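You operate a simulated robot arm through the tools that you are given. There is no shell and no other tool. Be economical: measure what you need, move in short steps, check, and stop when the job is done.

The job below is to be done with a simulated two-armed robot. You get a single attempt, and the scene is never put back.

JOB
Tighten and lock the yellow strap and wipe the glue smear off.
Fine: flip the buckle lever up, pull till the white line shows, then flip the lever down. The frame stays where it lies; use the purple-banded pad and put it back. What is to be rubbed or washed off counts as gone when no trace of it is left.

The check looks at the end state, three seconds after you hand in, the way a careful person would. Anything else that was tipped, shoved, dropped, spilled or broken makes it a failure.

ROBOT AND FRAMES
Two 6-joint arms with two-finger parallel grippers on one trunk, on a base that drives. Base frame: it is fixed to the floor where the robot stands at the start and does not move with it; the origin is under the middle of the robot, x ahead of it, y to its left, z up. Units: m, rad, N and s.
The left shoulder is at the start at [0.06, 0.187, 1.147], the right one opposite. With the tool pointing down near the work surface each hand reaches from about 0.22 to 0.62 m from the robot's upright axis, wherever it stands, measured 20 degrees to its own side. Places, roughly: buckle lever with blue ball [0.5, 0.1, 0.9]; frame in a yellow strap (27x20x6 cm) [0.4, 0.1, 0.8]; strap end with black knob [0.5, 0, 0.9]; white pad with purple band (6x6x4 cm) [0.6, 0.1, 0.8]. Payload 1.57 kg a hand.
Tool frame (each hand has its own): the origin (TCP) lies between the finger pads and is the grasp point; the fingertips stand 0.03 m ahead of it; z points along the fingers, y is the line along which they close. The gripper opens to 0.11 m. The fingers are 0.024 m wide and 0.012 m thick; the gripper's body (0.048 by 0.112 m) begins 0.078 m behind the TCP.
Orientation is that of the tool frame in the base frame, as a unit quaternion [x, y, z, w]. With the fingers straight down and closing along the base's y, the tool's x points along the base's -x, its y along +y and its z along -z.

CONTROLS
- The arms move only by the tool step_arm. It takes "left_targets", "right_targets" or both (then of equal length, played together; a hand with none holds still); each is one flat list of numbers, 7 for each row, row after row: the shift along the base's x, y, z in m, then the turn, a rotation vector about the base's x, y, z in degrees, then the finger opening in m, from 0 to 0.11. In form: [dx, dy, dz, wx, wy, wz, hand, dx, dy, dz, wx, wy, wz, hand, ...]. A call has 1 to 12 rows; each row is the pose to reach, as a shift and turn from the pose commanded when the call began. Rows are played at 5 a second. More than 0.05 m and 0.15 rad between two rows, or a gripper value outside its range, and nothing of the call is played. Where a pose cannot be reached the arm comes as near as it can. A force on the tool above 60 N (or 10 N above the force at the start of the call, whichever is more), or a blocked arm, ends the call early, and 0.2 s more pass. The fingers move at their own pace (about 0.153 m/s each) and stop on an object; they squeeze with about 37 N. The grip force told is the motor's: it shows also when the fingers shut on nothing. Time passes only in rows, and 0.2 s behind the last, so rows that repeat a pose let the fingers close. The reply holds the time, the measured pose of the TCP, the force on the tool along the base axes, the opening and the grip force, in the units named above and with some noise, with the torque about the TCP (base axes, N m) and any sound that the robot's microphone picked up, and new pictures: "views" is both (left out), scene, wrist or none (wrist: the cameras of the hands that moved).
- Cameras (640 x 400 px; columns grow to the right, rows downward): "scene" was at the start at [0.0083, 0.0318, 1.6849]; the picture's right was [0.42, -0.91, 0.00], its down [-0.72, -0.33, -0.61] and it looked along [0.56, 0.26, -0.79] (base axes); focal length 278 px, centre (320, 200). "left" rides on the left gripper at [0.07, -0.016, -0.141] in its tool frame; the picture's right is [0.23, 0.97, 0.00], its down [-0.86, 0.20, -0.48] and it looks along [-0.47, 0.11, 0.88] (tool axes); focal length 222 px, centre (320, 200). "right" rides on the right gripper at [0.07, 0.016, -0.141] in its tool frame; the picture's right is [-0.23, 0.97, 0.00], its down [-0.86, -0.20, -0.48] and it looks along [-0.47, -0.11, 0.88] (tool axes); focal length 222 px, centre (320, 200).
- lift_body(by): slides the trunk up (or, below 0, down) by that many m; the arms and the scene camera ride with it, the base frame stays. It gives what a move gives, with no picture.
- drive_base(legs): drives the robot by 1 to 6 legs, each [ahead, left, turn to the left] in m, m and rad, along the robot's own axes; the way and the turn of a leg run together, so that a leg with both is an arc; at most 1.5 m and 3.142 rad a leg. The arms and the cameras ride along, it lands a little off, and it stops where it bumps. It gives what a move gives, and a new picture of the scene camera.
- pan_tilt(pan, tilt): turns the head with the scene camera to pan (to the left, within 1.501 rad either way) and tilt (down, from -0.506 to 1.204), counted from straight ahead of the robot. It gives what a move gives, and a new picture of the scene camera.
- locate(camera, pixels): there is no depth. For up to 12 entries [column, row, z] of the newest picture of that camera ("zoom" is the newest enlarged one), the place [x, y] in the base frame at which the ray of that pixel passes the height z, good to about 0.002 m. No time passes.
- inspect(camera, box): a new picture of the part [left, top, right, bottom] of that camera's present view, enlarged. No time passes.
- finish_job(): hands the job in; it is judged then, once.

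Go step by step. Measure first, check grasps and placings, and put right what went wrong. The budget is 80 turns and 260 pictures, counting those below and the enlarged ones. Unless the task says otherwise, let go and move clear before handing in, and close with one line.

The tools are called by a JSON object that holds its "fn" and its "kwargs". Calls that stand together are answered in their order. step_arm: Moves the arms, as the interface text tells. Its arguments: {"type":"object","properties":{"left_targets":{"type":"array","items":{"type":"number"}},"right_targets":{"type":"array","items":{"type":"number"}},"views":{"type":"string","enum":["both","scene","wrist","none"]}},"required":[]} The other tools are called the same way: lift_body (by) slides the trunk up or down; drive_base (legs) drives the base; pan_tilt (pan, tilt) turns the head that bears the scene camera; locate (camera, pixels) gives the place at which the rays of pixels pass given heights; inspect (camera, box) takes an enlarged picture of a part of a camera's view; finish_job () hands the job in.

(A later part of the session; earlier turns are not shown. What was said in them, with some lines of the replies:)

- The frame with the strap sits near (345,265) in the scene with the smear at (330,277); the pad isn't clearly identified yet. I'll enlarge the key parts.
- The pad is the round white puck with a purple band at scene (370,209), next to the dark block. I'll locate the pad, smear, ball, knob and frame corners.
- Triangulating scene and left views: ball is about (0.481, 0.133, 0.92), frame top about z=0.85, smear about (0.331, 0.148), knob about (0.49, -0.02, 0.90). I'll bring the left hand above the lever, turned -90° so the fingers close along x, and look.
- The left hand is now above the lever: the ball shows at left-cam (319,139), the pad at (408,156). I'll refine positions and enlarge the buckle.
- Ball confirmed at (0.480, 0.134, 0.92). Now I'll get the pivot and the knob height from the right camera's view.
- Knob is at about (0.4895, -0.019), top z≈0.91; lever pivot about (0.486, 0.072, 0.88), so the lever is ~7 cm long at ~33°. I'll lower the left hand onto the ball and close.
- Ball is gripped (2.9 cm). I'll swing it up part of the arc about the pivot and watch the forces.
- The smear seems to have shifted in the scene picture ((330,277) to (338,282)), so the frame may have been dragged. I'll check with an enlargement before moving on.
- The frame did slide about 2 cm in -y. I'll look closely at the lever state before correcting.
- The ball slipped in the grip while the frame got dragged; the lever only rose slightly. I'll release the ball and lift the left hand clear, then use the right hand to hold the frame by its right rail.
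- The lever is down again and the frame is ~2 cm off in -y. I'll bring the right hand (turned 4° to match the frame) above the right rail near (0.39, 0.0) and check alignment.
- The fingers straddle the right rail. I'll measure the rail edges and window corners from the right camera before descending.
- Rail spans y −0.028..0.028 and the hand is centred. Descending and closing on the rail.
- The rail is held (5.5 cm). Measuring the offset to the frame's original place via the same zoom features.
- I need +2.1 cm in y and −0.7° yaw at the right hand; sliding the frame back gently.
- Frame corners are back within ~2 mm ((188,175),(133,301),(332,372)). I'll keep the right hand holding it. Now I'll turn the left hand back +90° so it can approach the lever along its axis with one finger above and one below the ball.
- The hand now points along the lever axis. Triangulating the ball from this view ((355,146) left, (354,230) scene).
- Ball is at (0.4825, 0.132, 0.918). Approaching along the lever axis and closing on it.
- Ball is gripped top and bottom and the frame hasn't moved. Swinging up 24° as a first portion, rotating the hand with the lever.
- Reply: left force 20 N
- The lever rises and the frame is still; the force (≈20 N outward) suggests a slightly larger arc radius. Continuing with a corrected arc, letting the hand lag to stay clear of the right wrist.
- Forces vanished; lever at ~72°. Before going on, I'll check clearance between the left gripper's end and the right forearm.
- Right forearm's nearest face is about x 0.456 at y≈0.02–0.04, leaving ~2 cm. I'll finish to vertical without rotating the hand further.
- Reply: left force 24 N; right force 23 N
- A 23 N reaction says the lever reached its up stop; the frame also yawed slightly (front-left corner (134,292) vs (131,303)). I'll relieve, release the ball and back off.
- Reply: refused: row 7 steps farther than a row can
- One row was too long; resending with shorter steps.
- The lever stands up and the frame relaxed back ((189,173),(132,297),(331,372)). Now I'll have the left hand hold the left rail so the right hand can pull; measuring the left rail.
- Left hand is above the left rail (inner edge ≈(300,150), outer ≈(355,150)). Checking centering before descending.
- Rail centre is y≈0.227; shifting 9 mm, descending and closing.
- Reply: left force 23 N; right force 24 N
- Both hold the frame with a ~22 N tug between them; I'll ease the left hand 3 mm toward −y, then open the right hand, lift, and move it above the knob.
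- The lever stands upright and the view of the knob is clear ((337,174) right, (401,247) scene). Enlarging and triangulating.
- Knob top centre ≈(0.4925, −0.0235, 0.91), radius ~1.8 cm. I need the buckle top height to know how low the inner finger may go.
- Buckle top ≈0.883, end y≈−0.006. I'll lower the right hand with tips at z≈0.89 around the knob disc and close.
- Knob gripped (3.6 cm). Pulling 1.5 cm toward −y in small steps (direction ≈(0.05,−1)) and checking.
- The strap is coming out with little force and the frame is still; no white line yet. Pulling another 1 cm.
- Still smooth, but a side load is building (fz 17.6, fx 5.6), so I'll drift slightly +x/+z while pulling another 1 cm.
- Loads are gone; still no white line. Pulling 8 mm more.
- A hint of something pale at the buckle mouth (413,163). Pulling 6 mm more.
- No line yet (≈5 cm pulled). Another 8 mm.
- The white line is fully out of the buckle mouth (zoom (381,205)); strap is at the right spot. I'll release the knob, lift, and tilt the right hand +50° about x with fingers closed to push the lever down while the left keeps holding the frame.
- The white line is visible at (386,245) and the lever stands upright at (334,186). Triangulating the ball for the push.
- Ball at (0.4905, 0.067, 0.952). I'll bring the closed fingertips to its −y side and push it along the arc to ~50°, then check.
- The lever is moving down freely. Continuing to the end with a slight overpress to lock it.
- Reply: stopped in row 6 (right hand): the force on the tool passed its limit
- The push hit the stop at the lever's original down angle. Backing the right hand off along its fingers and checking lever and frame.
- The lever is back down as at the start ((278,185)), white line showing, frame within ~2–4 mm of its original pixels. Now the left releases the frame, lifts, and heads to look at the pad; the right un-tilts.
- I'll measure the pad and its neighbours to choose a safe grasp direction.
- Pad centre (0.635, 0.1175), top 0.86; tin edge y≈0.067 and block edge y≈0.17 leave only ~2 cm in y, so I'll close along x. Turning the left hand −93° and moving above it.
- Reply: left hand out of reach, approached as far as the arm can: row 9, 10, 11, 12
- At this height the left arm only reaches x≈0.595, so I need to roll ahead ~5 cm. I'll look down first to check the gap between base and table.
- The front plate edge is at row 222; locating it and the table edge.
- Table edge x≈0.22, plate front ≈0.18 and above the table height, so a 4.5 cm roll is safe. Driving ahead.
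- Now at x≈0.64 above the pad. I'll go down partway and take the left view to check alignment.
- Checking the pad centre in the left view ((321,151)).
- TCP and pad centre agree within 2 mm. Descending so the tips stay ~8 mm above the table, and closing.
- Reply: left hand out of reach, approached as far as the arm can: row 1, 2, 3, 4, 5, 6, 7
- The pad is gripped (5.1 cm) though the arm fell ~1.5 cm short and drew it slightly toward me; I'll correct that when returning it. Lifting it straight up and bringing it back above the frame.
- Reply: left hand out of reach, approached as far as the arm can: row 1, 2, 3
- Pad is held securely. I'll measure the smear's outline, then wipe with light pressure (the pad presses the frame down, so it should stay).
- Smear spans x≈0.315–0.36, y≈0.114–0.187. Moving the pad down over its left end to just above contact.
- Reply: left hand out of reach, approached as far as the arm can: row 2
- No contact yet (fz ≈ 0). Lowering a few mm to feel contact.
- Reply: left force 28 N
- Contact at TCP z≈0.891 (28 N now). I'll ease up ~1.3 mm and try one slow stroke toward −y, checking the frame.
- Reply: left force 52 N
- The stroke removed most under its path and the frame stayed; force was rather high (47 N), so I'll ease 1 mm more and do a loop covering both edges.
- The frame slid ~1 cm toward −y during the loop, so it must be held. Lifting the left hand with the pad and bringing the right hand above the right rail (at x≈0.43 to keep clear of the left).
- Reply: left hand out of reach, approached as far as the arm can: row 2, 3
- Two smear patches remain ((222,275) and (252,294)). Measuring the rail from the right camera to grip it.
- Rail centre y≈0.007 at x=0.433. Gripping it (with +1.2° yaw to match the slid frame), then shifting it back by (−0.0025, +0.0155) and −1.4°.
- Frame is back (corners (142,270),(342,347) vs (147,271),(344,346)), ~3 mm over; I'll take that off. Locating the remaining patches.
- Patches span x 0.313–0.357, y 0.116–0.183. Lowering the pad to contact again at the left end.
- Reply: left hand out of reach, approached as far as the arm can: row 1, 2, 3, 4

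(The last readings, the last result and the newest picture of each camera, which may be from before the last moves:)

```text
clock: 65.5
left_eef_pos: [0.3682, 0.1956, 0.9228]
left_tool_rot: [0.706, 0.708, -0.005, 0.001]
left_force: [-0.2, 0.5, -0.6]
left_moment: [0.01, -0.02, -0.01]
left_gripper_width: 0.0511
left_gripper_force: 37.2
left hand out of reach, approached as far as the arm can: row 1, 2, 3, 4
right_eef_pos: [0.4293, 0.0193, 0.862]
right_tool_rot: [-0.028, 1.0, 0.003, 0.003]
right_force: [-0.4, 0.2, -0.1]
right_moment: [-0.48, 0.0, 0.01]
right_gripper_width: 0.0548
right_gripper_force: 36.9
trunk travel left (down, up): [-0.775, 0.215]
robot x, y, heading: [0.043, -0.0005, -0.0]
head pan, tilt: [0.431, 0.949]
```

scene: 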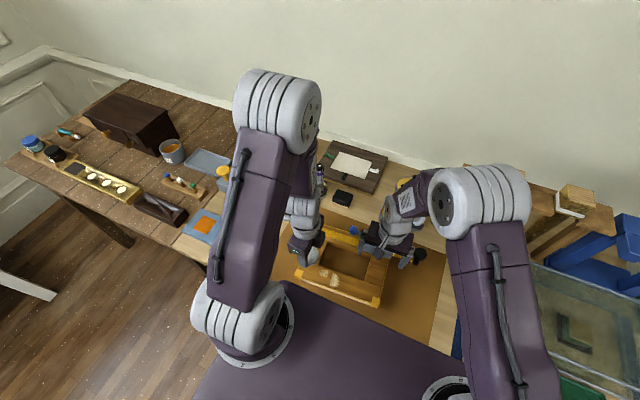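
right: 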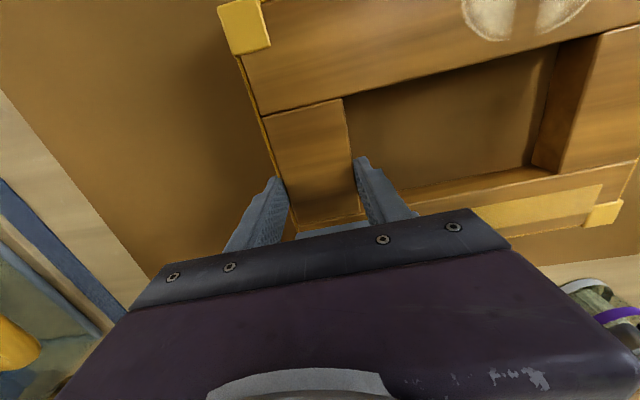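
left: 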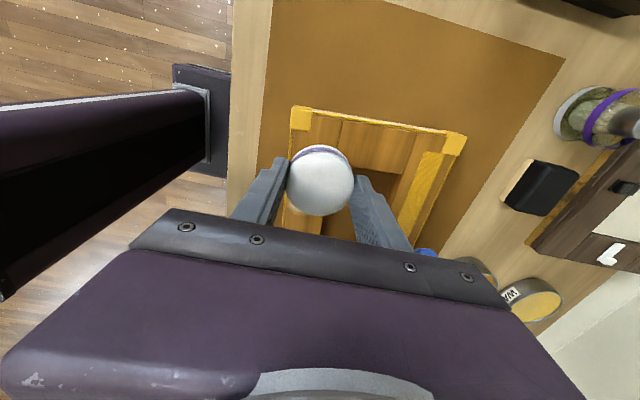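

The straight descent passes a pose the arm can't fold into. I'll come in lower from x≈0.37 and then slide back to x≈0.338.

{"fn": "step_arm", "kwargs": {"left_targets": [0, -0.015, -0.015, 0, 0, 0, 0.03, -0.005, -0.02, -0.025, 0, 0, 0, 0.03, -0.018, -0.02, -0.027, 0, 0, 0, 0.03, -0.03, -0.02, -0.028, 0, 0, 0, 0.03, -0.03, -0.02, -0.028, 0, 0, 0, 0.03], "views": "wrist"}}

```text
clock: 66.7
left_eef_pos: [0.3489, 0.1853, 0.897]
left_tool_rot: [0.707, 0.707, 0.009, -0.014]
left_force: [-0.5, -0.2, 0.0]
left_moment: [-0.02, -0.01, -0.01]
left_gripper_width: 0.0512
left_gripper_force: 36.8
left hand out of reach, approached as far as the arm can: row 1, 2, 3, 4, 5
right_eef_pos: [0.4289, 0.0188, 0.8605]
right_tool_rot: [-0.028, 1.0, 0.002, 0.005]
right_force: [-0.2, 0.2, 0.2]
right_moment: [-0.47, 0.0, 0.01]
right_gripper_width: 0.0546
right_gripper_force: 37.2
trunk travel left (down, up): [-0.775, 0.215]
robot x, y, heading: [0.0461, -0.0002, 0.002]
head pan, tilt: [0.431, 0.949]
```

left: 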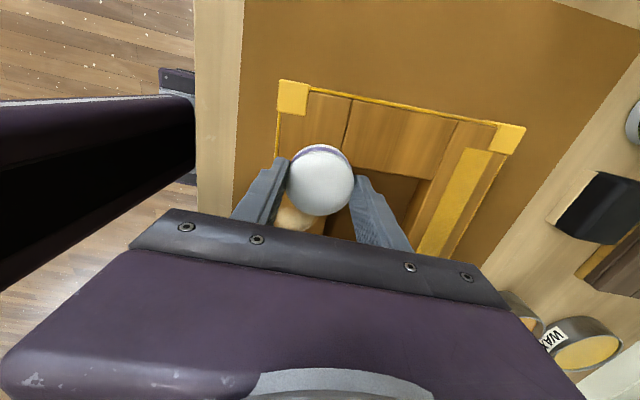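

The arm is too folded from here; I'll lift both hands (pad stays held, frame released), then roll back ~4.5 cm and regrip.

{"fn": "step_arm", "kwargs": {"left_targets": [0, 0, 0.01, 0, 0, 0, 0.03, 0.015, 0, 0.03, 0, 0, 0, 0.03, 0.03, 0, 0.06, 0, 0, 0, 0.03, 0.04, 0, 0.09, 0, 0, 0, 0.03, 0.04, 0.01, 0.11, 0, 0, 0, 0.03, 0.04, 0.01, 0.11, 0, 0, 0, 0.03], "right_targets": [0, 0, 0, 0, 0, 0, 0.08, 0, 0, 0, 0, 0, 0, 0.11, 0, 0, 0, 0, 0, 0, 0.11, 0, 0, 0.04, 0, 0, 0, 0.11, 0, 0, 0.08, 0, 0, 0, 0.11, 0, 0, 0.085, 0, 0, 0, 0.11], "views": "none"}}

{"fn": "drive_base", "kwargs": {"legs": [[-0.045, 0, 0]]}}

{"fn": "inspect", "kwargs": {"camera": "scene", "box": [280, 150, 460, 300]}}

```text
clock: 68.0
left_eef_pos: [0.3893, 0.1975, 1.0064]
left_tool_rot: [0.707, 0.707, -0.004, 0.002]
left_force: [0.2, 0.2, -0.3]
left_moment: [0.02, 0.0, 0.01]
left_gripper_width: 0.0514
left_gripper_force: 37.4
right_eef_pos: [0.4299, 0.0188, 0.947]
right_tool_rot: [-0.028, 1.0, 0.003, 0.003]
right_force: [0.3, 0.1, 0.3]
right_moment: [0.0, 0.03, 0.03]
right_gripper_width: 0.1099
right_gripper_force: 0.0
trunk travel left (down, up): [-0.775, 0.215]
robot x, y, heading: [0.044, -0.0005, 0.001]
head pan, tilt: [0.431, 0.949]
```

```text
clock: 69.0
left_eef_pos: [0.3496, 0.1994, 1.0045]
left_tool_rot: [0.705, 0.709, -0.005, 0.001]
left_force: [0.3, 0.4, -0.7]
left_moment: [0.02, 0.02, -0.02]
left_gripper_width: 0.0514
left_gripper_force: 36.8
right_eef_pos: [0.3889, 0.0202, 0.9443]
right_tool_rot: [-0.029, 1.0, 0.002, 0.002]
right_force: [0.4, -0.6, 0.0]
right_moment: [-0.02, 0.05, 0.02]
right_gripper_width: 0.1103
right_gripper_force: 0.0
trunk travel left (down, up): [-0.775, 0.215]
robot x, y, heading: [0.0033, -0.0006, -0.001]
head pan, tilt: [0.431, 0.949]
```

scene: 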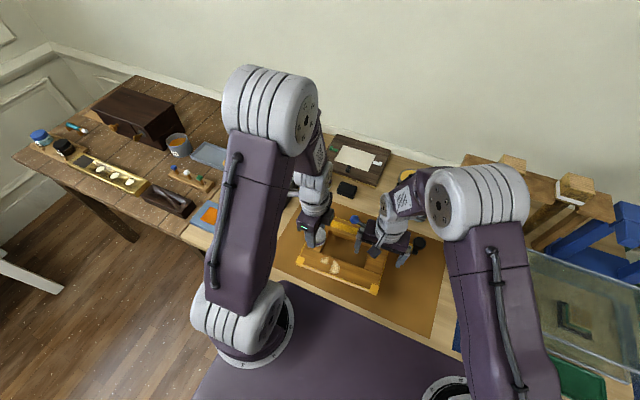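

```text
2.67 times, centred on (370, 225) of scene
```

zoom: 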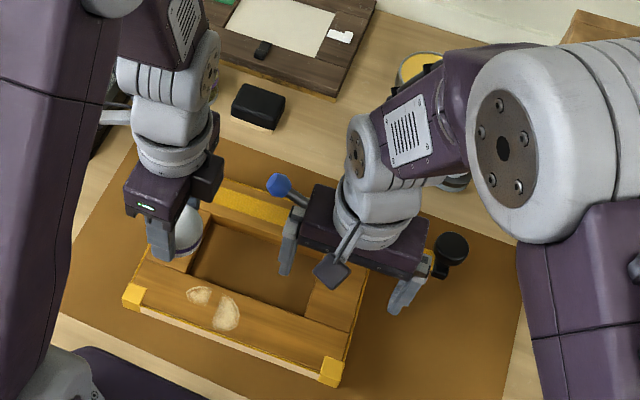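

Frame is in its original spot ((134,297),(331,371) match the start once tilt is accounted for). Regripping the rail with the right hand at x≈0.42.

{"fn": "step_arm", "kwargs": {"right_targets": [0.015, -0.001, -0.03, 0, 0, 0, 0.11, 0.03, -0.002, -0.06, 0, 0, 0, 0.11, 0.03, -0.002, -0.084, 0, 0, 0, 0.11, 0.03, -0.002, -0.084, 0, 0, 0, 0.08, 0.03, -0.002, -0.084, 0, 0, 0, 0.05, 0.03, -0.002, -0.084, 0, 0, 0, 0.03, 0.03, -0.002, -0.084, 0, 0, 0, 0.03], "left_targets": [0, 0, 0, 0, 0, 0, 0.03, 0, 0, 0, 0, 0, 0, 0.03, 0, 0, -0.01, 0, 0, 0, 0.03, -0.002, -0.005, -0.03, 0, 0, 0, 0.03, -0.006, -0.01, -0.06, 0, 0, 0, 0.03, -0.01, -0.015, -0.09, 0, 0, 0, 0.03, -0.012, -0.015, -0.105, 0, 0, 0, 0.03], "views": "wrist"}}

{"fn": "inspect", "kwargs": {"camera": "scene", "box": [280, 150, 460, 300]}}

```text
clock: 70.5
left_eef_pos: [0.3364, 0.184, 0.9102]
left_tool_rot: [0.706, 0.708, -0.004, 0.003]
left_force: [0.5, -0.1, -1.3]
left_moment: [-0.03, -0.01, -0.01]
left_gripper_width: 0.0513
left_gripper_force: 37.0
left hand out of reach, approached as far as the arm can: row 7
right_eef_pos: [0.4148, 0.0168, 0.8635]
right_tool_rot: [-0.029, 1.0, 0.003, 0.004]
right_force: [0.6, 2.8, 2.7]
right_moment: [-0.1, 0.54, 0.05]
right_gripper_width: 0.0549
right_gripper_force: 36.7
trunk travel left (down, up): [-0.775, 0.215]
robot x, y, heading: [0.0029, 0.0019, -0.004]
head pan, tilt: [0.431, 0.949]
```

right: 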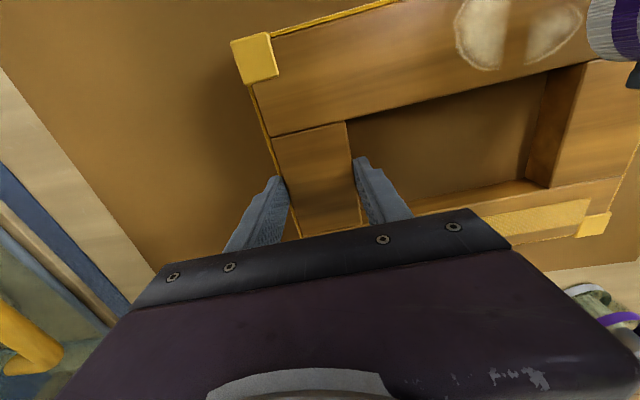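
left: 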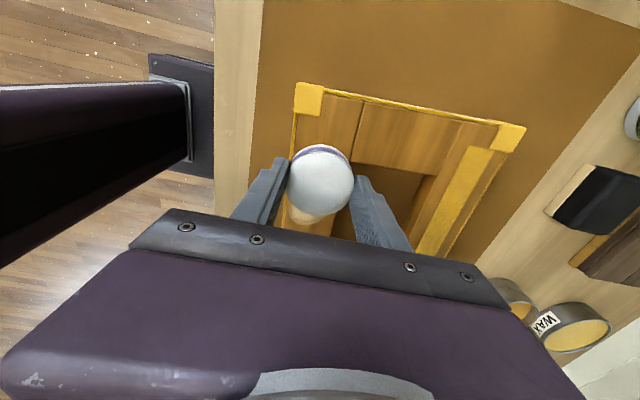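

```text
2.67 times, centred on (370, 225) of scene
```

zoom: 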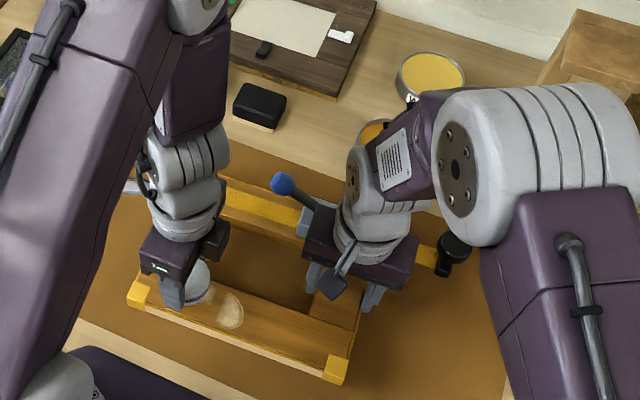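

Frame is gripped. The left arm balked only slightly at z≈0.90; I'll command on toward contact in one go as worked before.

{"fn": "step_arm", "kwargs": {"left_targets": [0, -0.015, -0.01, 0, 0, 0, 0.03, 0, -0.03, -0.018, 0, 0, 0, 0.03, 0, -0.03, -0.02, 0, 0, 0, 0.03], "views": "none"}}

```text
clock: 71.3
left_eef_pos: [0.3377, 0.1542, 0.8939]
left_tool_rot: [0.706, 0.708, -0.004, -0.002]
left_force: [-0.1, -0.3, -0.2]
left_moment: [0.0, -0.01, 0.0]
left_gripper_width: 0.0512
left_gripper_force: 37.0
left hand out of reach, approached as far as the arm can: row 2, 3
right_eef_pos: [0.4149, 0.0158, 0.8639]
right_tool_rot: [-0.029, 1.0, 0.002, 0.004]
right_force: [0.0, 0.8, -0.2]
right_moment: [-0.12, -0.18, 0.31]
right_gripper_width: 0.0546
right_gripper_force: 37.1
trunk travel left (down, up): [-0.775, 0.215]
robot x, y, heading: [0.0012, -0.0033, -0.006]
head pan, tilt: [0.431, 0.949]
```

Still marginal at this hand yaw. Since the pad is round, I'll rotate the hand +48° toward its natural yaw while hovering, then press down.

{"fn": "step_arm", "kwargs": {"left_targets": [0, 0.002, 0.01, 0, 0, 8, 0.03, 0, 0.005, 0.012, 0, 0, 16, 0.03, 0, 0.01, 0.012, 0, 0, 24, 0.03, 0, 0.015, 0.012, 0, 0, 32, 0.03, 0, 0.02, 0.012, 0, 0, 40, 0.03, 0, 0.025, 0.012, 0, 0, 48, 0.03, 0, 0.025, 0.004, 0, 0, 48, 0.03, 0, 0.025, -0.001, 0, 0, 48, 0.03], "views": "wrist"}}

```text
clock: 73.2
left_eef_pos: [0.3371, 0.1793, 0.8974]
left_tool_rot: [0.356, 0.934, -0.004, -0.005]
left_force: [0.3, 0.3, -0.6]
left_moment: [-0.01, 0.03, 0.02]
left_gripper_width: 0.0511
left_gripper_force: 36.9
left hand out of reach, approached as far as the arm can: row 7, 8
right_eef_pos: [0.4135, 0.017, 0.8644]
right_tool_rot: [-0.028, 1.0, 0.002, 0.004]
right_force: [-0.5, 0.8, 0.0]
right_moment: [-0.11, -0.02, -0.07]
right_gripper_width: 0.0547
right_gripper_force: 36.9
trunk travel left (down, up): [-0.775, 0.215]
robot x, y, heading: [0.0032, -0.0018, -0.0]
head pan, tilt: [0.431, 0.949]
```

left: 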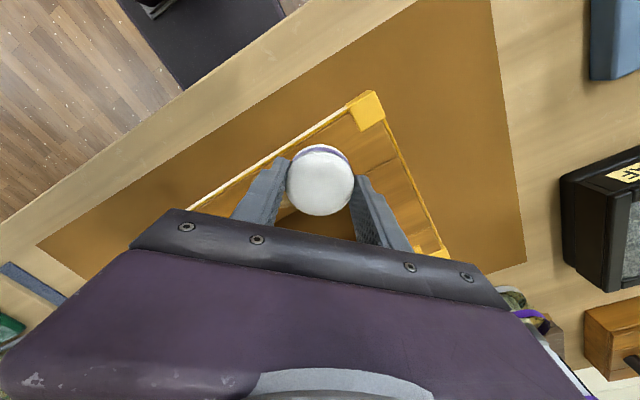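

The limit seems to be arm folding at this trunk height. I'll release the rail, raise the trunk 10 cm (hands ride up with it), then regrip.

{"fn": "step_arm", "kwargs": {"left_targets": [0, 0, 0.02, 0, 0, 0, 0.03, 0, 0, 0.03, 0, 0, 0, 0.03, 0, 0, 0.03, 0, 0, 0, 0.03], "right_targets": [0, 0, 0, 0, 0, 0, 0.08, 0, 0, 0, 0, 0, 0, 0.11, 0, 0, 0, 0, 0, 0, 0.11], "views": "none"}}

{"fn": "lift_body", "kwargs": {"by": 0.1}}

{"fn": "step_arm", "kwargs": {"left_targets": [0, -0.005, -0.03, 0, 0, 0, 0.03, 0, -0.005, -0.06, 0, 0, 0, 0.03, 0, -0.005, -0.09, 0, 0, 0, 0.03, 0, -0.005, -0.11, 0, 0, 0, 0.03, 0, -0.005, -0.12, 0, 0, 0, 0.03, 0, -0.005, -0.12, 0, 0, 0, 0.03], "right_targets": [0, 0, -0.045, 0, 0, 0, 0.11, 0, 0, -0.09, 0, 0, 0, 0.11, 0, 0, -0.103, 0, 0, 0, 0.08, 0, 0, -0.103, 0, 0, 0, 0.05, 0, 0, -0.103, 0, 0, 0, 0.03, 0, 0, -0.103, 0, 0, 0, 0.03]}}

{"fn": "inspect", "kwargs": {"camera": "scene", "box": [280, 150, 460, 300]}}

```text
clock: 74.0
left_eef_pos: [0.3361, 0.1766, 0.9146]
left_tool_rot: [0.357, 0.934, -0.003, 0.005]
left_force: [0.8, -0.5, -0.6]
left_moment: [0.04, -0.01, 0.02]
left_gripper_width: 0.0512
left_gripper_force: 37.7
left hand out of reach, approached as far as the arm can: row 2, 3
right_eef_pos: [0.4141, 0.0156, 0.8641]
right_tool_rot: [-0.029, 1.0, 0.003, 0.005]
right_force: [-0.4, 0.3, 0.1]
right_moment: [0.01, -0.02, -0.01]
right_gripper_width: 0.1099
right_gripper_force: 0.0
trunk travel left (down, up): [-0.775, 0.215]
robot x, y, heading: [-0.0015, 0.0005, 0.003]
head pan, tilt: [0.431, 0.949]
```

```text
clock: 75.3
left_eef_pos: [0.3362, 0.1762, 1.0134]
left_tool_rot: [0.357, 0.934, -0.004, 0.004]
left_force: [0.1, -0.1, 0.0]
left_moment: [-0.02, -0.04, 0.0]
left_gripper_width: 0.0514
left_gripper_force: 37.0
right_eef_pos: [0.4139, 0.0147, 0.9649]
right_tool_rot: [-0.029, 1.0, 0.003, 0.004]
right_force: [-0.4, 0.9, -0.2]
right_moment: [0.01, -0.01, -0.02]
right_gripper_width: 0.11
right_gripper_force: 0.1
trunk travel left (down, up): [-0.875, 0.115]
robot x, y, heading: [-0.0016, 0.0001, 0.006]
head pan, tilt: [0.431, 0.949]
```

```text
clock: 76.7
left_eef_pos: [0.3375, 0.1738, 0.9954]
left_tool_rot: [0.357, 0.934, -0.005, -0.003]
left_force: [0.9, -0.4, -0.1]
left_moment: [-0.02, -0.01, 0.01]
left_gripper_width: 0.0513
left_gripper_force: 36.4
left hand out of reach, approached as far as the arm can: row 1, 2, 3, 4, 5, 6
right_eef_pos: [0.4155, 0.0166, 0.8614]
right_tool_rot: [-0.028, 1.0, 0.002, 0.004]
right_force: [-0.7, -0.6, 3.5]
right_moment: [-0.15, -0.34, -0.05]
right_gripper_width: 0.0547
right_gripper_force: 36.9
trunk travel left (down, up): [-0.875, 0.115]
robot x, y, heading: [0.0057, -0.0001, -0.003]
head pan, tilt: [0.431, 0.949]
```

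scene: 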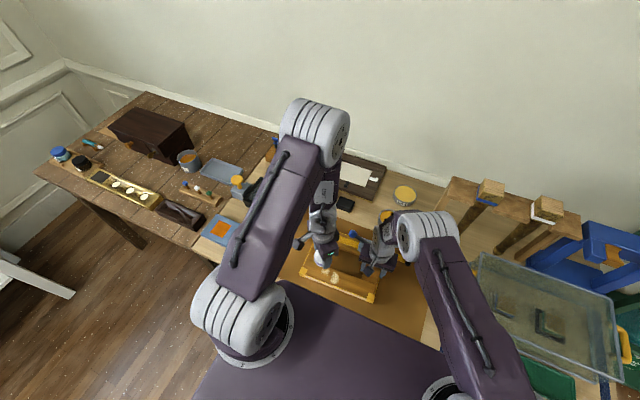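
right: 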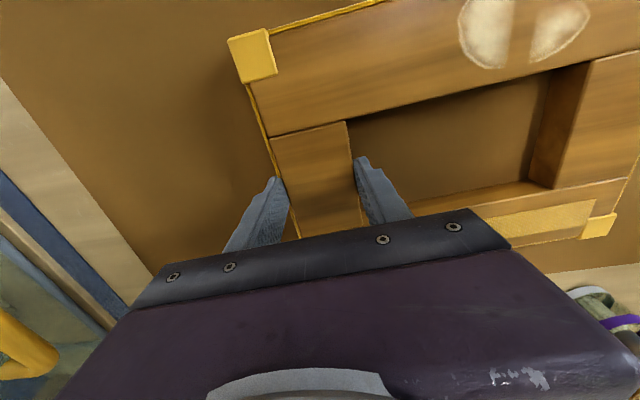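
left: 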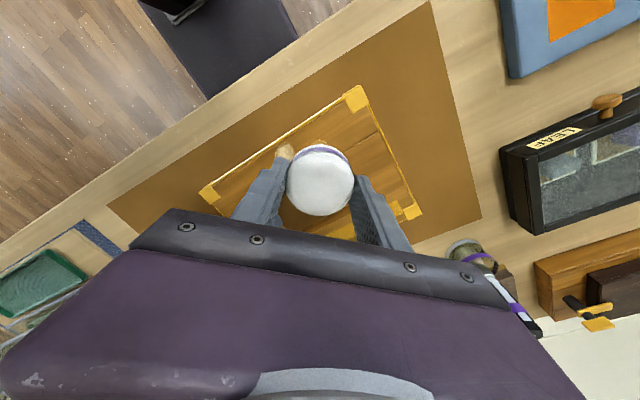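

```text
2.67 times, centred on (370, 225) of scene
```

zoom: 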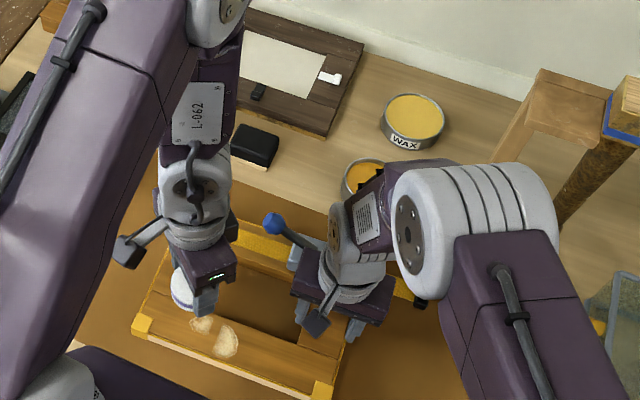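

It's stuck at the same height relative to the trunk, so the limit is how low the hand goes below the shoulder: lowering the trunk is what's needed. Raising both hands, lowering the trunk 20 cm, then regripping.

{"fn": "step_arm", "kwargs": {"left_targets": [0, 0, 0, 0, 0, 0, 0.03, 0, 0, 0, 0, 0, 0, 0.03, 0, 0, 0.01, 0, 0, 0, 0.03, 0, 0, 0.04, 0, 0, 0, 0.03, 0, 0, 0.08, 0, 0, 0, 0.03, 0, 0, 0.11, 0, 0, 0, 0.03, 0, 0, 0.13, 0, 0, 0, 0.03, 0, 0, 0.13, 0, 0, 0, 0.03], "right_targets": [0, 0, 0, 0, 0, 0, 0.08, 0, 0, 0, 0, 0, 0, 0.11, 0, 0, 0, 0, 0, 0, 0.11, 0, 0, 0.045, 0, 0, 0, 0.11, 0, 0, 0.09, 0, 0, 0, 0.11, 0, 0, 0.135, 0, 0, 0, 0.11, 0, 0, 0.18, 0, 0, 0, 0.11, 0, 0, 0.225, 0, 0, 0, 0.11], "views": "none"}}

{"fn": "lift_body", "kwargs": {"by": -0.2}}

{"fn": "inspect", "kwargs": {"camera": "right", "box": [0, 0, 640, 400]}}

```text
clock: 78.5
left_eef_pos: [0.3403, 0.1765, 1.119]
left_tool_rot: [0.356, 0.934, -0.003, 0.005]
left_force: [-1.0, 0.1, 0.1]
left_moment: [0.01, 0.02, 0.06]
left_gripper_width: 0.0513
left_gripper_force: 37.2
left hand out of reach, approached as far as the arm can: row 4, 5
right_eef_pos: [0.4118, 0.0157, 1.0873]
right_tool_rot: [-0.029, 1.0, 0.003, 0.003]
right_force: [0.7, -0.4, 0.1]
right_moment: [0.0, 0.02, 0.01]
right_gripper_width: 0.1099
right_gripper_force: 0.0
trunk travel left (down, up): [-0.875, 0.115]
robot x, y, heading: [0.004, 0.001, 0.003]
head pan, tilt: [0.431, 0.949]
```

```text
clock: 80.7
left_eef_pos: [0.341, 0.1767, 0.9173]
left_tool_rot: [0.358, 0.934, -0.003, 0.005]
left_force: [0.4, 0.3, 0.0]
left_moment: [0.02, 0.02, -0.02]
left_gripper_width: 0.0513
left_gripper_force: 36.7
right_eef_pos: [0.4117, 0.0155, 0.8869]
right_tool_rot: [-0.029, 1.0, 0.002, 0.004]
right_force: [-0.2, -0.2, 1.0]
right_moment: [-0.01, 0.0, -0.01]
right_gripper_width: 0.11
right_gripper_force: 0.0
trunk travel left (down, up): [-0.675, 0.315]
robot x, y, heading: [0.0027, -0.0004, -0.001]
head pan, tilt: [0.431, 0.949]
```

```text
1.00 times, centred on (320, 200) of right
```

zoom: 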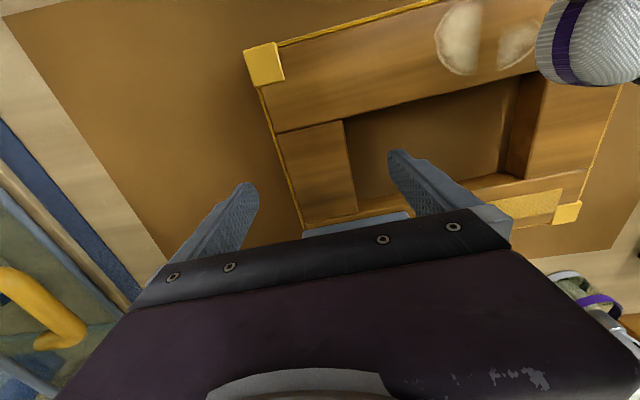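

Trunk is down and both hands hover in place. Gripping the rail with the right and lowering the pad to contact with the left.

{"fn": "step_arm", "kwargs": {"right_targets": [0, 0, -0.025, 0, 0, 0, 0.11, 0, 0, -0.025, 0, 0, 0, 0.08, 0, 0, -0.025, 0, 0, 0, 0.05, 0, 0, -0.025, 0, 0, 0, 0.03, 0, 0, -0.025, 0, 0, 0, 0.03, 0, 0, -0.025, 0, 0, 0, 0.03], "left_targets": [0, 0, 0, 0, 0, 0, 0.03, 0, 0, 0, 0, 0, 0, 0.03, 0, 0, 0, 0, 0, 0, 0.03, 0, 0, -0.01, 0, 0, 0, 0.03, -0.004, 0.005, -0.024, 0, 0, 0, 0.03, -0.004, 0.005, -0.026, 0, 0, 0, 0.03], "views": "none"}}

```text
clock: 82.0
left_eef_pos: [0.3365, 0.1823, 0.8921]
left_tool_rot: [0.357, 0.934, -0.004, 0.004]
left_force: [-0.8, 0.6, -0.6]
left_moment: [0.03, -0.02, 0.01]
left_gripper_width: 0.0513
left_gripper_force: 37.6
right_eef_pos: [0.4127, 0.0161, 0.8596]
right_tool_rot: [-0.027, 1.0, 0.002, 0.005]
right_force: [0.9, -1.2, -0.6]
right_moment: [-0.2, -0.4, -0.23]
right_gripper_width: 0.0548
right_gripper_force: 37.3
trunk travel left (down, up): [-0.675, 0.315]
robot x, y, heading: [0.0004, -0.0022, -0.002]
head pan, tilt: [0.431, 0.949]
```

Reach is fine now, just at contact height. Pressing ~3 mm and running a wipe loop over the centre and back edge.

{"fn": "step_arm", "kwargs": {"left_targets": [0, 0, -0.003, 0, 0, 0, 0.03, 0, -0.02, -0.003, 0, 0, 0, 0.03, 0, -0.04, -0.003, 0, 0, 0, 0.03, 0, -0.06, -0.003, 0, 0, 0, 0.03, 0, -0.074, -0.003, 0, 0, 0, 0.03, 0.014, -0.074, -0.003, 0, 0, 0, 0.03, 0.014, -0.05, -0.003, 0, 0, 0, 0.03, 0.014, -0.03, -0.003, 0, 0, 0, 0.03, 0.014, -0.01, -0.003, 0, 0, 0, 0.03, 0.014, 0.008, -0.003, 0, 0, 0, 0.03, 0.0, 0.01, -0.003, 0, 0, 0, 0.03, -0.014, 0.008, -0.003, 0, 0, 0, 0.03], "views": "none"}}

{"fn": "inspect", "kwargs": {"camera": "right", "box": [240, 0, 640, 250]}}

```text
clock: 84.7
left_eef_pos: [0.3225, 0.1884, 0.8902]
left_tool_rot: [0.356, 0.934, -0.004, 0.004]
left_force: [-0.4, 0.5, -0.2]
left_moment: [-0.02, 0.01, -0.01]
left_gripper_width: 0.0511
left_gripper_force: 37.2
right_eef_pos: [0.4124, 0.0163, 0.8587]
right_tool_rot: [-0.028, 1.0, 0.002, 0.005]
right_force: [-1.2, 0.7, -0.6]
right_moment: [-0.41, -0.15, -0.05]
right_gripper_width: 0.0545
right_gripper_force: 37.5
trunk travel left (down, up): [-0.675, 0.315]
robot x, y, heading: [-0.0, -0.0023, 0.001]
head pan, tilt: [0.431, 0.949]
```

```text
1.60 times, centred on (440, 125) of right
```

zoom: 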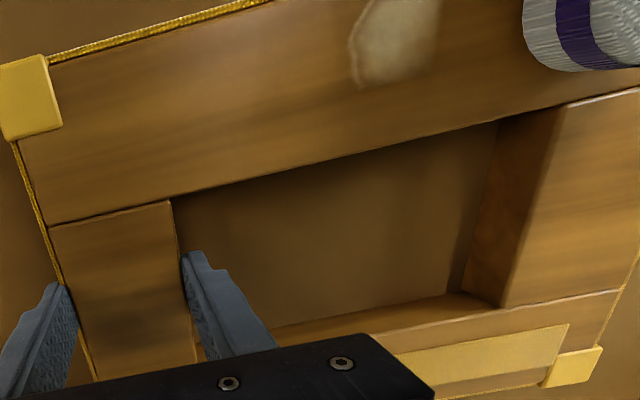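

No force at the end, so contact was weak; some smear remains. Lowering another 3 mm to feel real contact.

{"fn": "step_arm", "kwargs": {"left_targets": [0.006, -0.01, -0.002, 0, 0, 0, 0.03, 0.006, -0.01, -0.003, 0, 0, 0, 0.03, 0.006, -0.01, -0.003, 0, 0, 0, 0.03], "views": "none"}}

```text
clock: 85.5
left_eef_pos: [0.3278, 0.1779, 0.8877]
left_tool_rot: [0.356, 0.934, -0.002, 0.006]
left_force: [-5.8, 19.3, 53.6]
left_moment: [0.41, -0.14, 0.11]
left_gripper_width: 0.0513
left_gripper_force: 37.0
right_eef_pos: [0.411, 0.017, 0.8602]
right_tool_rot: [-0.027, 1.0, 0.002, 0.004]
right_force: [8.2, -10.4, -15.1]
right_moment: [-0.22, -0.36, -0.87]
right_gripper_width: 0.0549
right_gripper_force: 37.8
trunk travel left (down, up): [-0.675, 0.315]
robot x, y, heading: [-0.0008, 0.0012, 0.0]
head pan, tilt: [0.431, 0.949]
```

Firm contact now (54 N). Easing 1 mm and wiping in a serpentine.

{"fn": "step_arm", "kwargs": {"left_targets": [0, 0, 0.001, 0, 0, 0, 0.03, 0, -0.02, 0.001, 0, 0, 0, 0.03, 0, -0.042, 0.001, 0, 0, 0, 0.03, 0, -0.066, 0.001, 0, 0, 0, 0.03, 0.012, -0.066, 0.001, 0, 0, 0, 0.03, 0.012, -0.042, 0.001, 0, 0, 0, 0.03, 0.012, -0.018, 0.001, 0, 0, 0, 0.03, 0.012, 0.008, 0.001, 0, 0, 0, 0.03, 0.024, 0.006, 0.001, 0, 0, 0, 0.03, 0.024, -0.018, 0.001, 0, 0, 0, 0.03, 0.024, -0.042, 0.001, 0, 0, 0, 0.03, 0.024, -0.066, 0.001, 0, 0, 0, 0.03], "views": "wrist"}}

{"fn": "inspect", "kwargs": {"camera": "scene", "box": [280, 180, 460, 330]}}

```text
clock: 88.0
left_eef_pos: [0.3518, 0.1133, 0.8889]
left_tool_rot: [0.357, 0.934, -0.003, 0.004]
left_force: [-0.7, 0.2, 0.3]
left_moment: [0.04, 0.03, -0.01]
left_gripper_width: 0.0513
left_gripper_force: 37.2
right_eef_pos: [0.4121, 0.0163, 0.86]
right_tool_rot: [-0.029, 1.0, 0.003, 0.004]
right_force: [-1.6, -4.6, 7.9]
right_moment: [0.2, 0.39, -0.28]
right_gripper_width: 0.0549
right_gripper_force: 37.3
trunk travel left (down, up): [-0.675, 0.315]
robot x, y, heading: [0.0032, -0.0008, -0.003]
head pan, tilt: [0.431, 0.949]
```

left: 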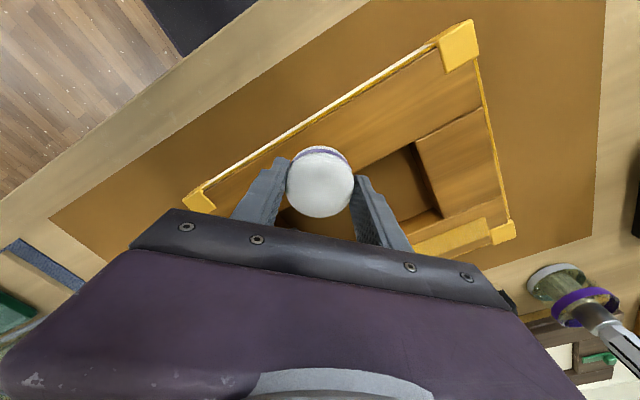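

```text
2.67 times, centred on (370, 255) of scene
5 turns are left
```

zoom: 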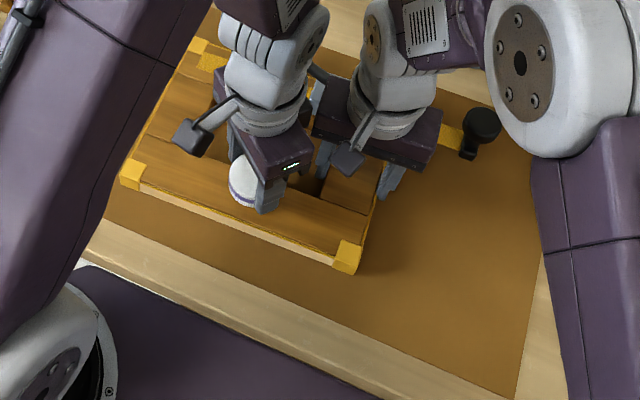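

Only 5 turns left, so I'll chain: one firmer finishing wipe over where the pad sits, lift the pad, release the frame, then inspect the rail.

{"fn": "step_arm", "kwargs": {"left_targets": [-0.012, 0, -0.0012, 0, 0, 0, 0.03, -0.026, 0.004, -0.0012, 0, 0, 0, 0.03, -0.028, 0.025, -0.0012, 0, 0, 0, 0.03, -0.012, 0.03, -0.0012, 0, 0, 0, 0.03, -0.01, 0.01, -0.0012, 0, 0, 0, 0.03, -0.018, -0.004, -0.0012, 0, 0, 0, 0.03, -0.016, 0.02, -0.0012, 0, 0, 0, 0.03, -0.012, 0.05, -0.0012, 0, 0, 0, 0.03, -0.008, 0.072, -0.0012, 0, 0, 0, 0.03, -0.008, 0.08, 0.03, 0, 0, 0, 0.03, 0.01, 0.1, 0.07, 0, 0, 0, 0.03, 0.03, 0.12, 0.1, 0, 0, 0, 0.03], "views": "none"}}

{"fn": "step_arm", "kwargs": {"right_targets": [0, 0, 0, 0, 0, 0, 0.08, 0, 0, 0, 0, 0, 0, 0.11, 0, 0, 0, 0, 0, 0, 0.11, 0, 0, 0.045, 0, 0, 0, 0.11, 0, 0, 0.09, 0, 0, 0, 0.11, 0, -0.02, 0.13, 0, 0, 0, 0.11, 0, -0.06, 0.15, 0, 0, 0, 0.11, 0, -0.1, 0.15, 0, 0, 0, 0.11, 0, -0.14, 0.15, 0, 0, 0, 0.11], "views": "both"}}

{"fn": "inspect", "kwargs": {"camera": "scene", "box": [280, 180, 460, 330]}}

{"fn": "inspect", "kwargs": {"camera": "right", "box": [280, 0, 640, 220]}}

{"fn": "inspect", "kwargs": {"camera": "left", "box": [160, 0, 480, 220]}}

```text
clock: 90.7
left_eef_pos: [0.3809, 0.2334, 0.9862]
left_tool_rot: [0.357, 0.934, -0.003, 0.004]
left_force: [0.1, 0.0, 0.4]
left_moment: [0.0, 0.01, 0.02]
left_gripper_width: 0.0513
left_gripper_force: 37.3
right_eef_pos: [0.4114, 0.0164, 0.8604]
right_tool_rot: [-0.028, 1.0, 0.003, 0.005]
right_force: [0.4, -4.3, 8.5]
right_moment: [-0.99, -0.68, -0.39]
right_gripper_width: 0.0548
right_gripper_force: 37.1
trunk travel left (down, up): [-0.675, 0.315]
robot x, y, heading: [0.002, -0.002, -0.001]
head pan, tilt: [0.431, 0.949]
```

```text
clock: 92.7
left_eef_pos: [0.3829, 0.2334, 0.9859]
left_tool_rot: [0.357, 0.934, -0.003, 0.005]
left_force: [0.3, -0.7, 0.1]
left_moment: [0.02, -0.02, -0.03]
left_gripper_width: 0.0515
left_gripper_force: 36.5
right_eef_pos: [0.4143, -0.1249, 1.0103]
right_tool_rot: [-0.029, 1.0, 0.003, 0.004]
right_force: [-0.8, 0.4, -0.6]
right_moment: [-0.03, 0.01, 0.02]
right_gripper_width: 0.1098
right_gripper_force: 0.0
trunk travel left (down, up): [-0.675, 0.315]
robot x, y, heading: [0.001, 0.0002, 0.005]
head pan, tilt: [0.431, 0.949]
```

scene: 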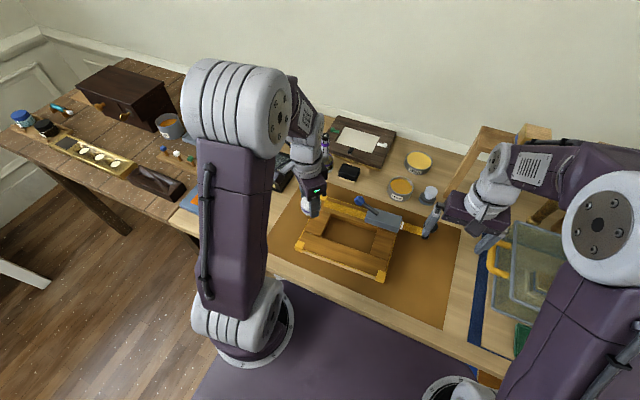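
right: 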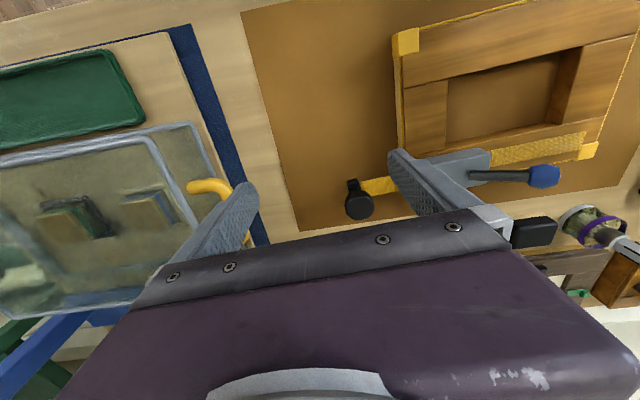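

```text
2.67 times, centred on (370, 255) of scene
```

zoom: 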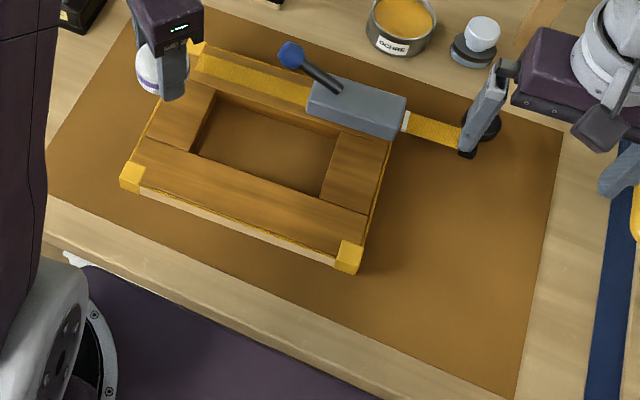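

```text
1.78 times, centred on (460, 110) of right
```

zoom: 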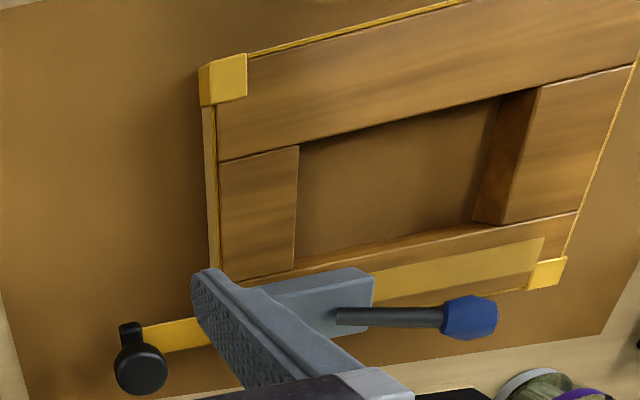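

```text
1.82 times, centred on (320, 110) of left
4 turns are left
```

zoom: 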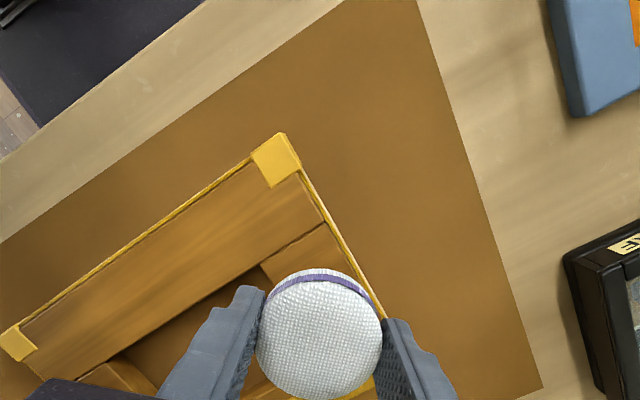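

The smear is gone with no trace, frame in place, strap tight and locked. Now rolling ahead ~5.5 cm and carrying the pad back above its spot, turning the hand −48° so the fingers close along x.

{"fn": "drive_base", "kwargs": {"legs": [[0.055, 0, 0]]}}

{"fn": "step_arm", "kwargs": {"left_targets": [0.02, -0.012, 0.01, 0, 0, -8, 0.03, 0.05, -0.03, 0.015, 0, 0, -16, 0.03, 0.085, -0.05, 0.015, 0, 0, -24, 0.03, 0.12, -0.07, 0.015, 0, 0, -32, 0.03, 0.155, -0.09, 0.01, 0, 0, -40, 0.03, 0.185, -0.105, 0.0, 0, 0, -48, 0.03, 0.199, -0.113, -0.02, 0, 0, -48, 0.03, 0.199, -0.113, -0.045, 0, 0, -48, 0.03, 0.199, -0.113, -0.045, 0, 0, -48, 0.03]}}

{"fn": "inspect", "kwargs": {"camera": "left", "box": [200, 40, 480, 240]}}

{"fn": "inspect", "kwargs": {"camera": "scene", "box": [320, 130, 460, 250]}}

```text
clock: 93.6
left_eef_pos: [0.4361, 0.2308, 0.9856]
left_tool_rot: [0.357, 0.934, -0.003, 0.006]
left_force: [0.0, 0.1, 0.6]
left_moment: [-0.02, -0.02, 0.01]
left_gripper_width: 0.0513
left_gripper_force: 37.2
right_eef_pos: [0.4689, -0.1239, 1.0106]
right_tool_rot: [-0.028, 1.0, 0.003, 0.004]
right_force: [0.4, 0.3, -0.7]
right_moment: [-0.02, 0.03, -0.02]
right_gripper_width: 0.1101
right_gripper_force: 0.1
trunk travel left (down, up): [-0.675, 0.315]
robot x, y, heading: [0.0567, -0.0023, -0.002]
head pan, tilt: [0.431, 0.949]
```

scene: 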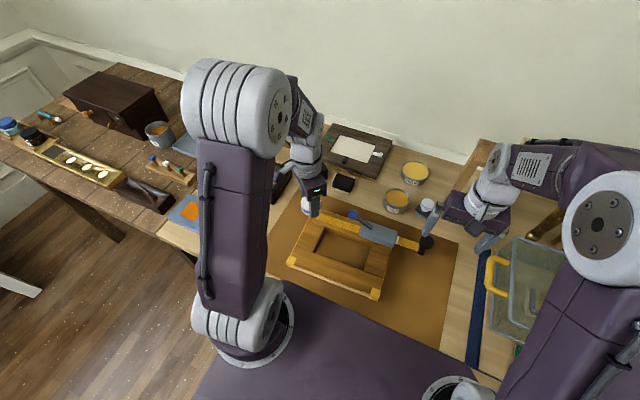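

```text
clock: 95.6
left_eef_pos: [0.6375, 0.1208, 0.9371]
left_tool_rot: [0.706, 0.709, -0.005, 0.002]
left_force: [0.0, 0.4, -0.1]
left_moment: [0.01, 0.0, 0.02]
left_gripper_width: 0.0514
left_gripper_force: 37.4
right_eef_pos: [0.4696, -0.1233, 1.0099]
right_tool_rot: [-0.028, 1.0, 0.003, 0.004]
right_force: [0.2, 0.4, -0.5]
right_moment: [-0.01, -0.01, 0.01]
right_gripper_width: 0.1101
right_gripper_force: 0.1
trunk travel left (down, up): [-0.675, 0.315]
robot x, y, heading: [0.0535, 0.0004, -0.002]
head pan, tilt: [0.431, 0.949]
```

scene: 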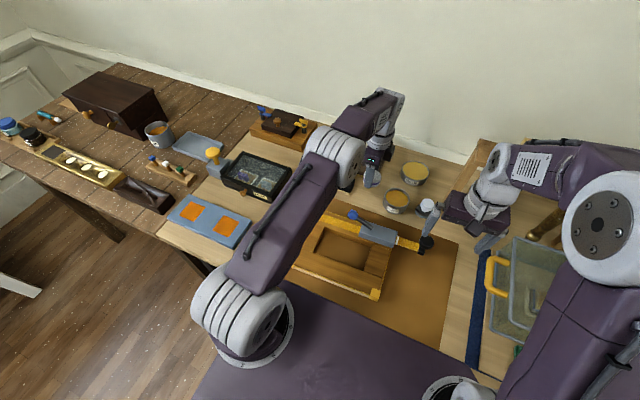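
left: 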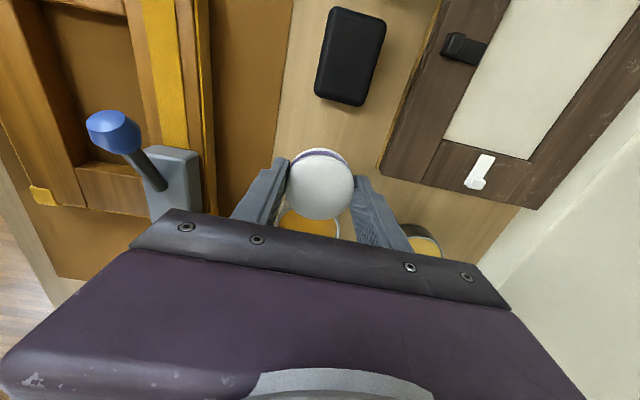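

```text
2.00 times, centred on (340, 140) of left
```

zoom: 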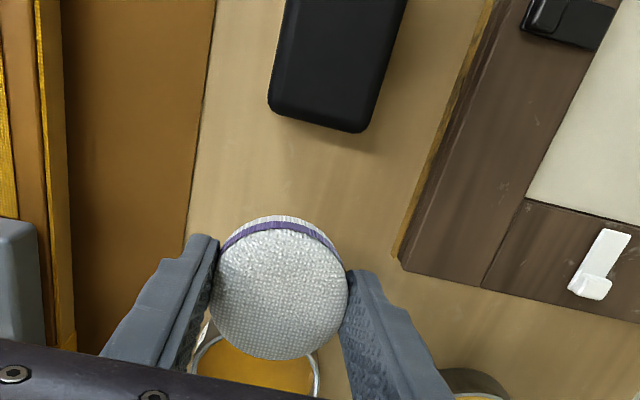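

```text
3.33 times, centred on (390, 190) of scene
3 turns are left
```

zoom: 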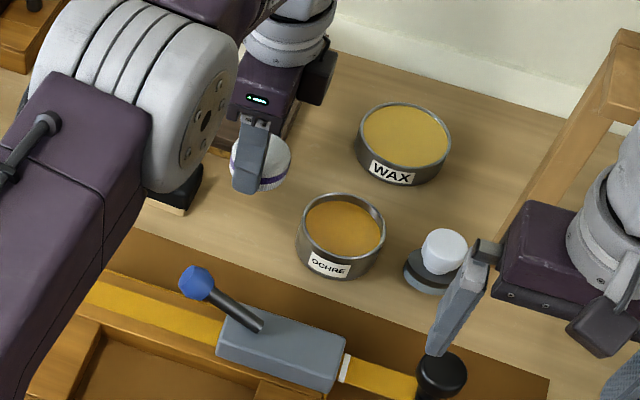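

The pad hovers at (0.6375, 0.1208), right over its original spot, clear of tin and block. Lowering, releasing, and lifting clear.

{"fn": "step_arm", "kwargs": {"left_targets": [0, -0.001, -0.035, 0, 0, 0, 0.03, 0, -0.001, -0.06, 0, 0, 0, 0.03, 0, -0.001, -0.068, 0, 0, 0, 0.03, 0, -0.001, -0.0725, 0, 0, 0, 0.03, 0, -0.001, -0.0725, 0, 0, 0, 0.03, 0, -0.001, -0.0725, 0, 0, 0, 0.075, 0, -0.001, -0.0725, 0, 0, 0, 0.075], "views": "none"}}

{"fn": "step_arm", "kwargs": {"left_targets": [0, 0, 0, 0, 0, 0, 0.078, 0, 0, 0.0, 0, 0, 0, 0.078, 0, 0, 0.03, 0, 0, 0, 0.078, 0, 0, 0.07, 0, 0, 0, 0.078, -0.02, 0.01, 0.11, 0, 0, 0, 0.078, -0.06, 0.03, 0.13, 0, 0, 0, 0.078, -0.1, 0.05, 0.14, 0, 0, 0, 0.078, -0.14, 0.07, 0.15, 0, 0, 0, 0.078], "right_targets": [0, 0, 0, 0, 0, 0, 0.11, 0, 0, 0.03, 0, 0, 0, 0.11, 0, -0.02, 0.05, 0, 0, 0, 0.11, 0, -0.04, 0.07, 0, 0, 0, 0.11, 0, -0.05, 0.08, 0, 0, 0, 0.11, 0, -0.05, 0.08, 0, 0, 0, 0.11, 0, -0.05, 0.08, 0, 0, 0, 0.11, 0, -0.05, 0.08, 0, 0, 0, 0.11]}}

{"fn": "inspect", "kwargs": {"camera": "scene", "box": [280, 150, 460, 310]}}

```text
clock: 97.2
left_eef_pos: [0.6352, 0.1187, 0.8677]
left_tool_rot: [0.706, 0.708, -0.005, 0.002]
left_force: [0.4, -0.1, 0.3]
left_moment: [0.01, -0.03, 0.0]
left_gripper_width: 0.0749
left_gripper_force: 0.1
right_eef_pos: [0.4697, -0.1248, 1.0112]
right_tool_rot: [-0.028, 1.0, 0.003, 0.003]
right_force: [0.0, -1.0, 0.1]
right_moment: [-0.02, 0.0, -0.01]
right_gripper_width: 0.1102
right_gripper_force: 0.1
trunk travel left (down, up): [-0.675, 0.315]
robot x, y, heading: [0.055, 0.0015, 0.002]
head pan, tilt: [0.431, 0.949]
```

```text
clock: 99.0
left_eef_pos: [0.4982, 0.1843, 1.019]
left_tool_rot: [0.706, 0.708, -0.003, 0.004]
left_force: [0.2, -0.3, 0.4]
left_moment: [0.0, 0.0, 0.03]
left_gripper_width: 0.0779
left_gripper_force: 0.0
right_eef_pos: [0.4673, -0.1739, 1.0907]
right_tool_rot: [-0.027, 1.0, 0.003, 0.005]
right_force: [-1.0, 0.2, 0.3]
right_moment: [0.0, -0.02, 0.04]
right_gripper_width: 0.1101
right_gripper_force: 0.1
trunk travel left (down, up): [-0.675, 0.315]
robot x, y, heading: [0.0551, -0.0021, -0.0]
head pan, tilt: [0.431, 0.949]
```

scene: 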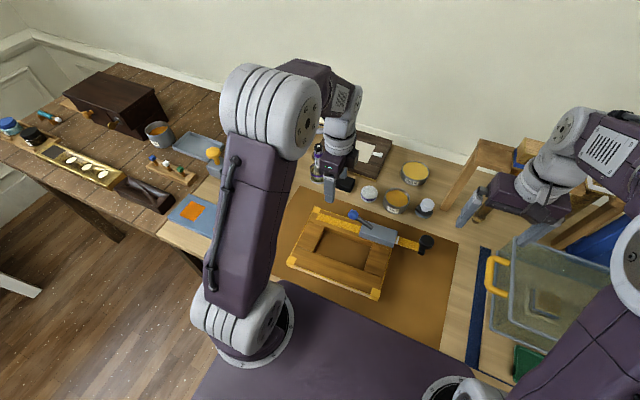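
right: 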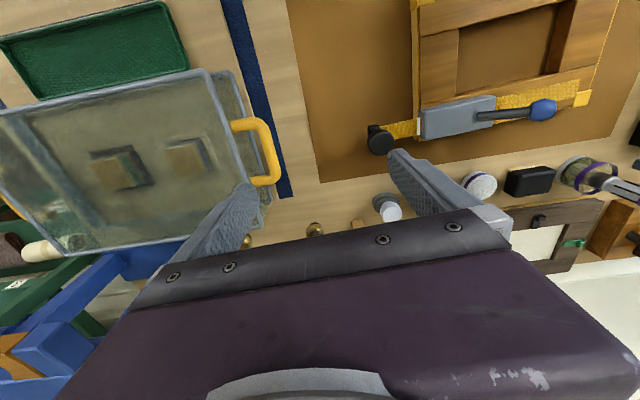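
left: 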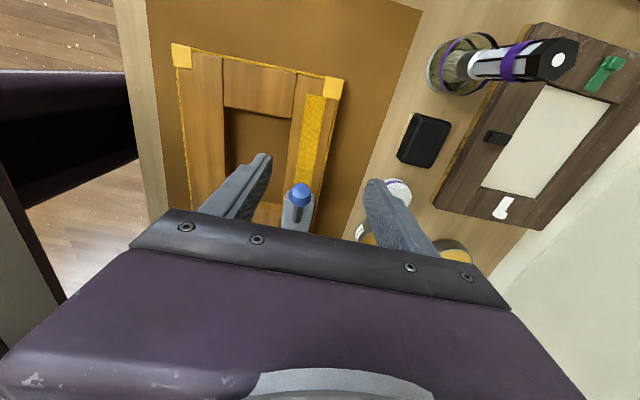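

```text
2.50 times, centred on (370, 230) of scene
2 turns are left
```

zoom: 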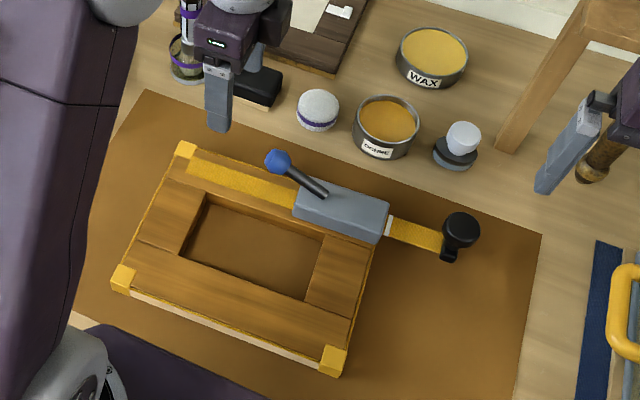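

The final pictures show the pad upright on its spot (zoom (318,110)), the white line out (390,227), the lever down (278,162), the rail clean and the frame in place, with both hands clear. Handing in.

{"fn": "finish_job", "kwargs": {}}

```text
The job is handed in.
```

The yellow strap is tight and locked with its white line showing, and the glue smear is wiped off with no trace visible. The pad is back on its spot. The frame slid about 2 cm and then about 1.5 cm while I worked; I moved it back both times to within a few millimetres of where it lay.
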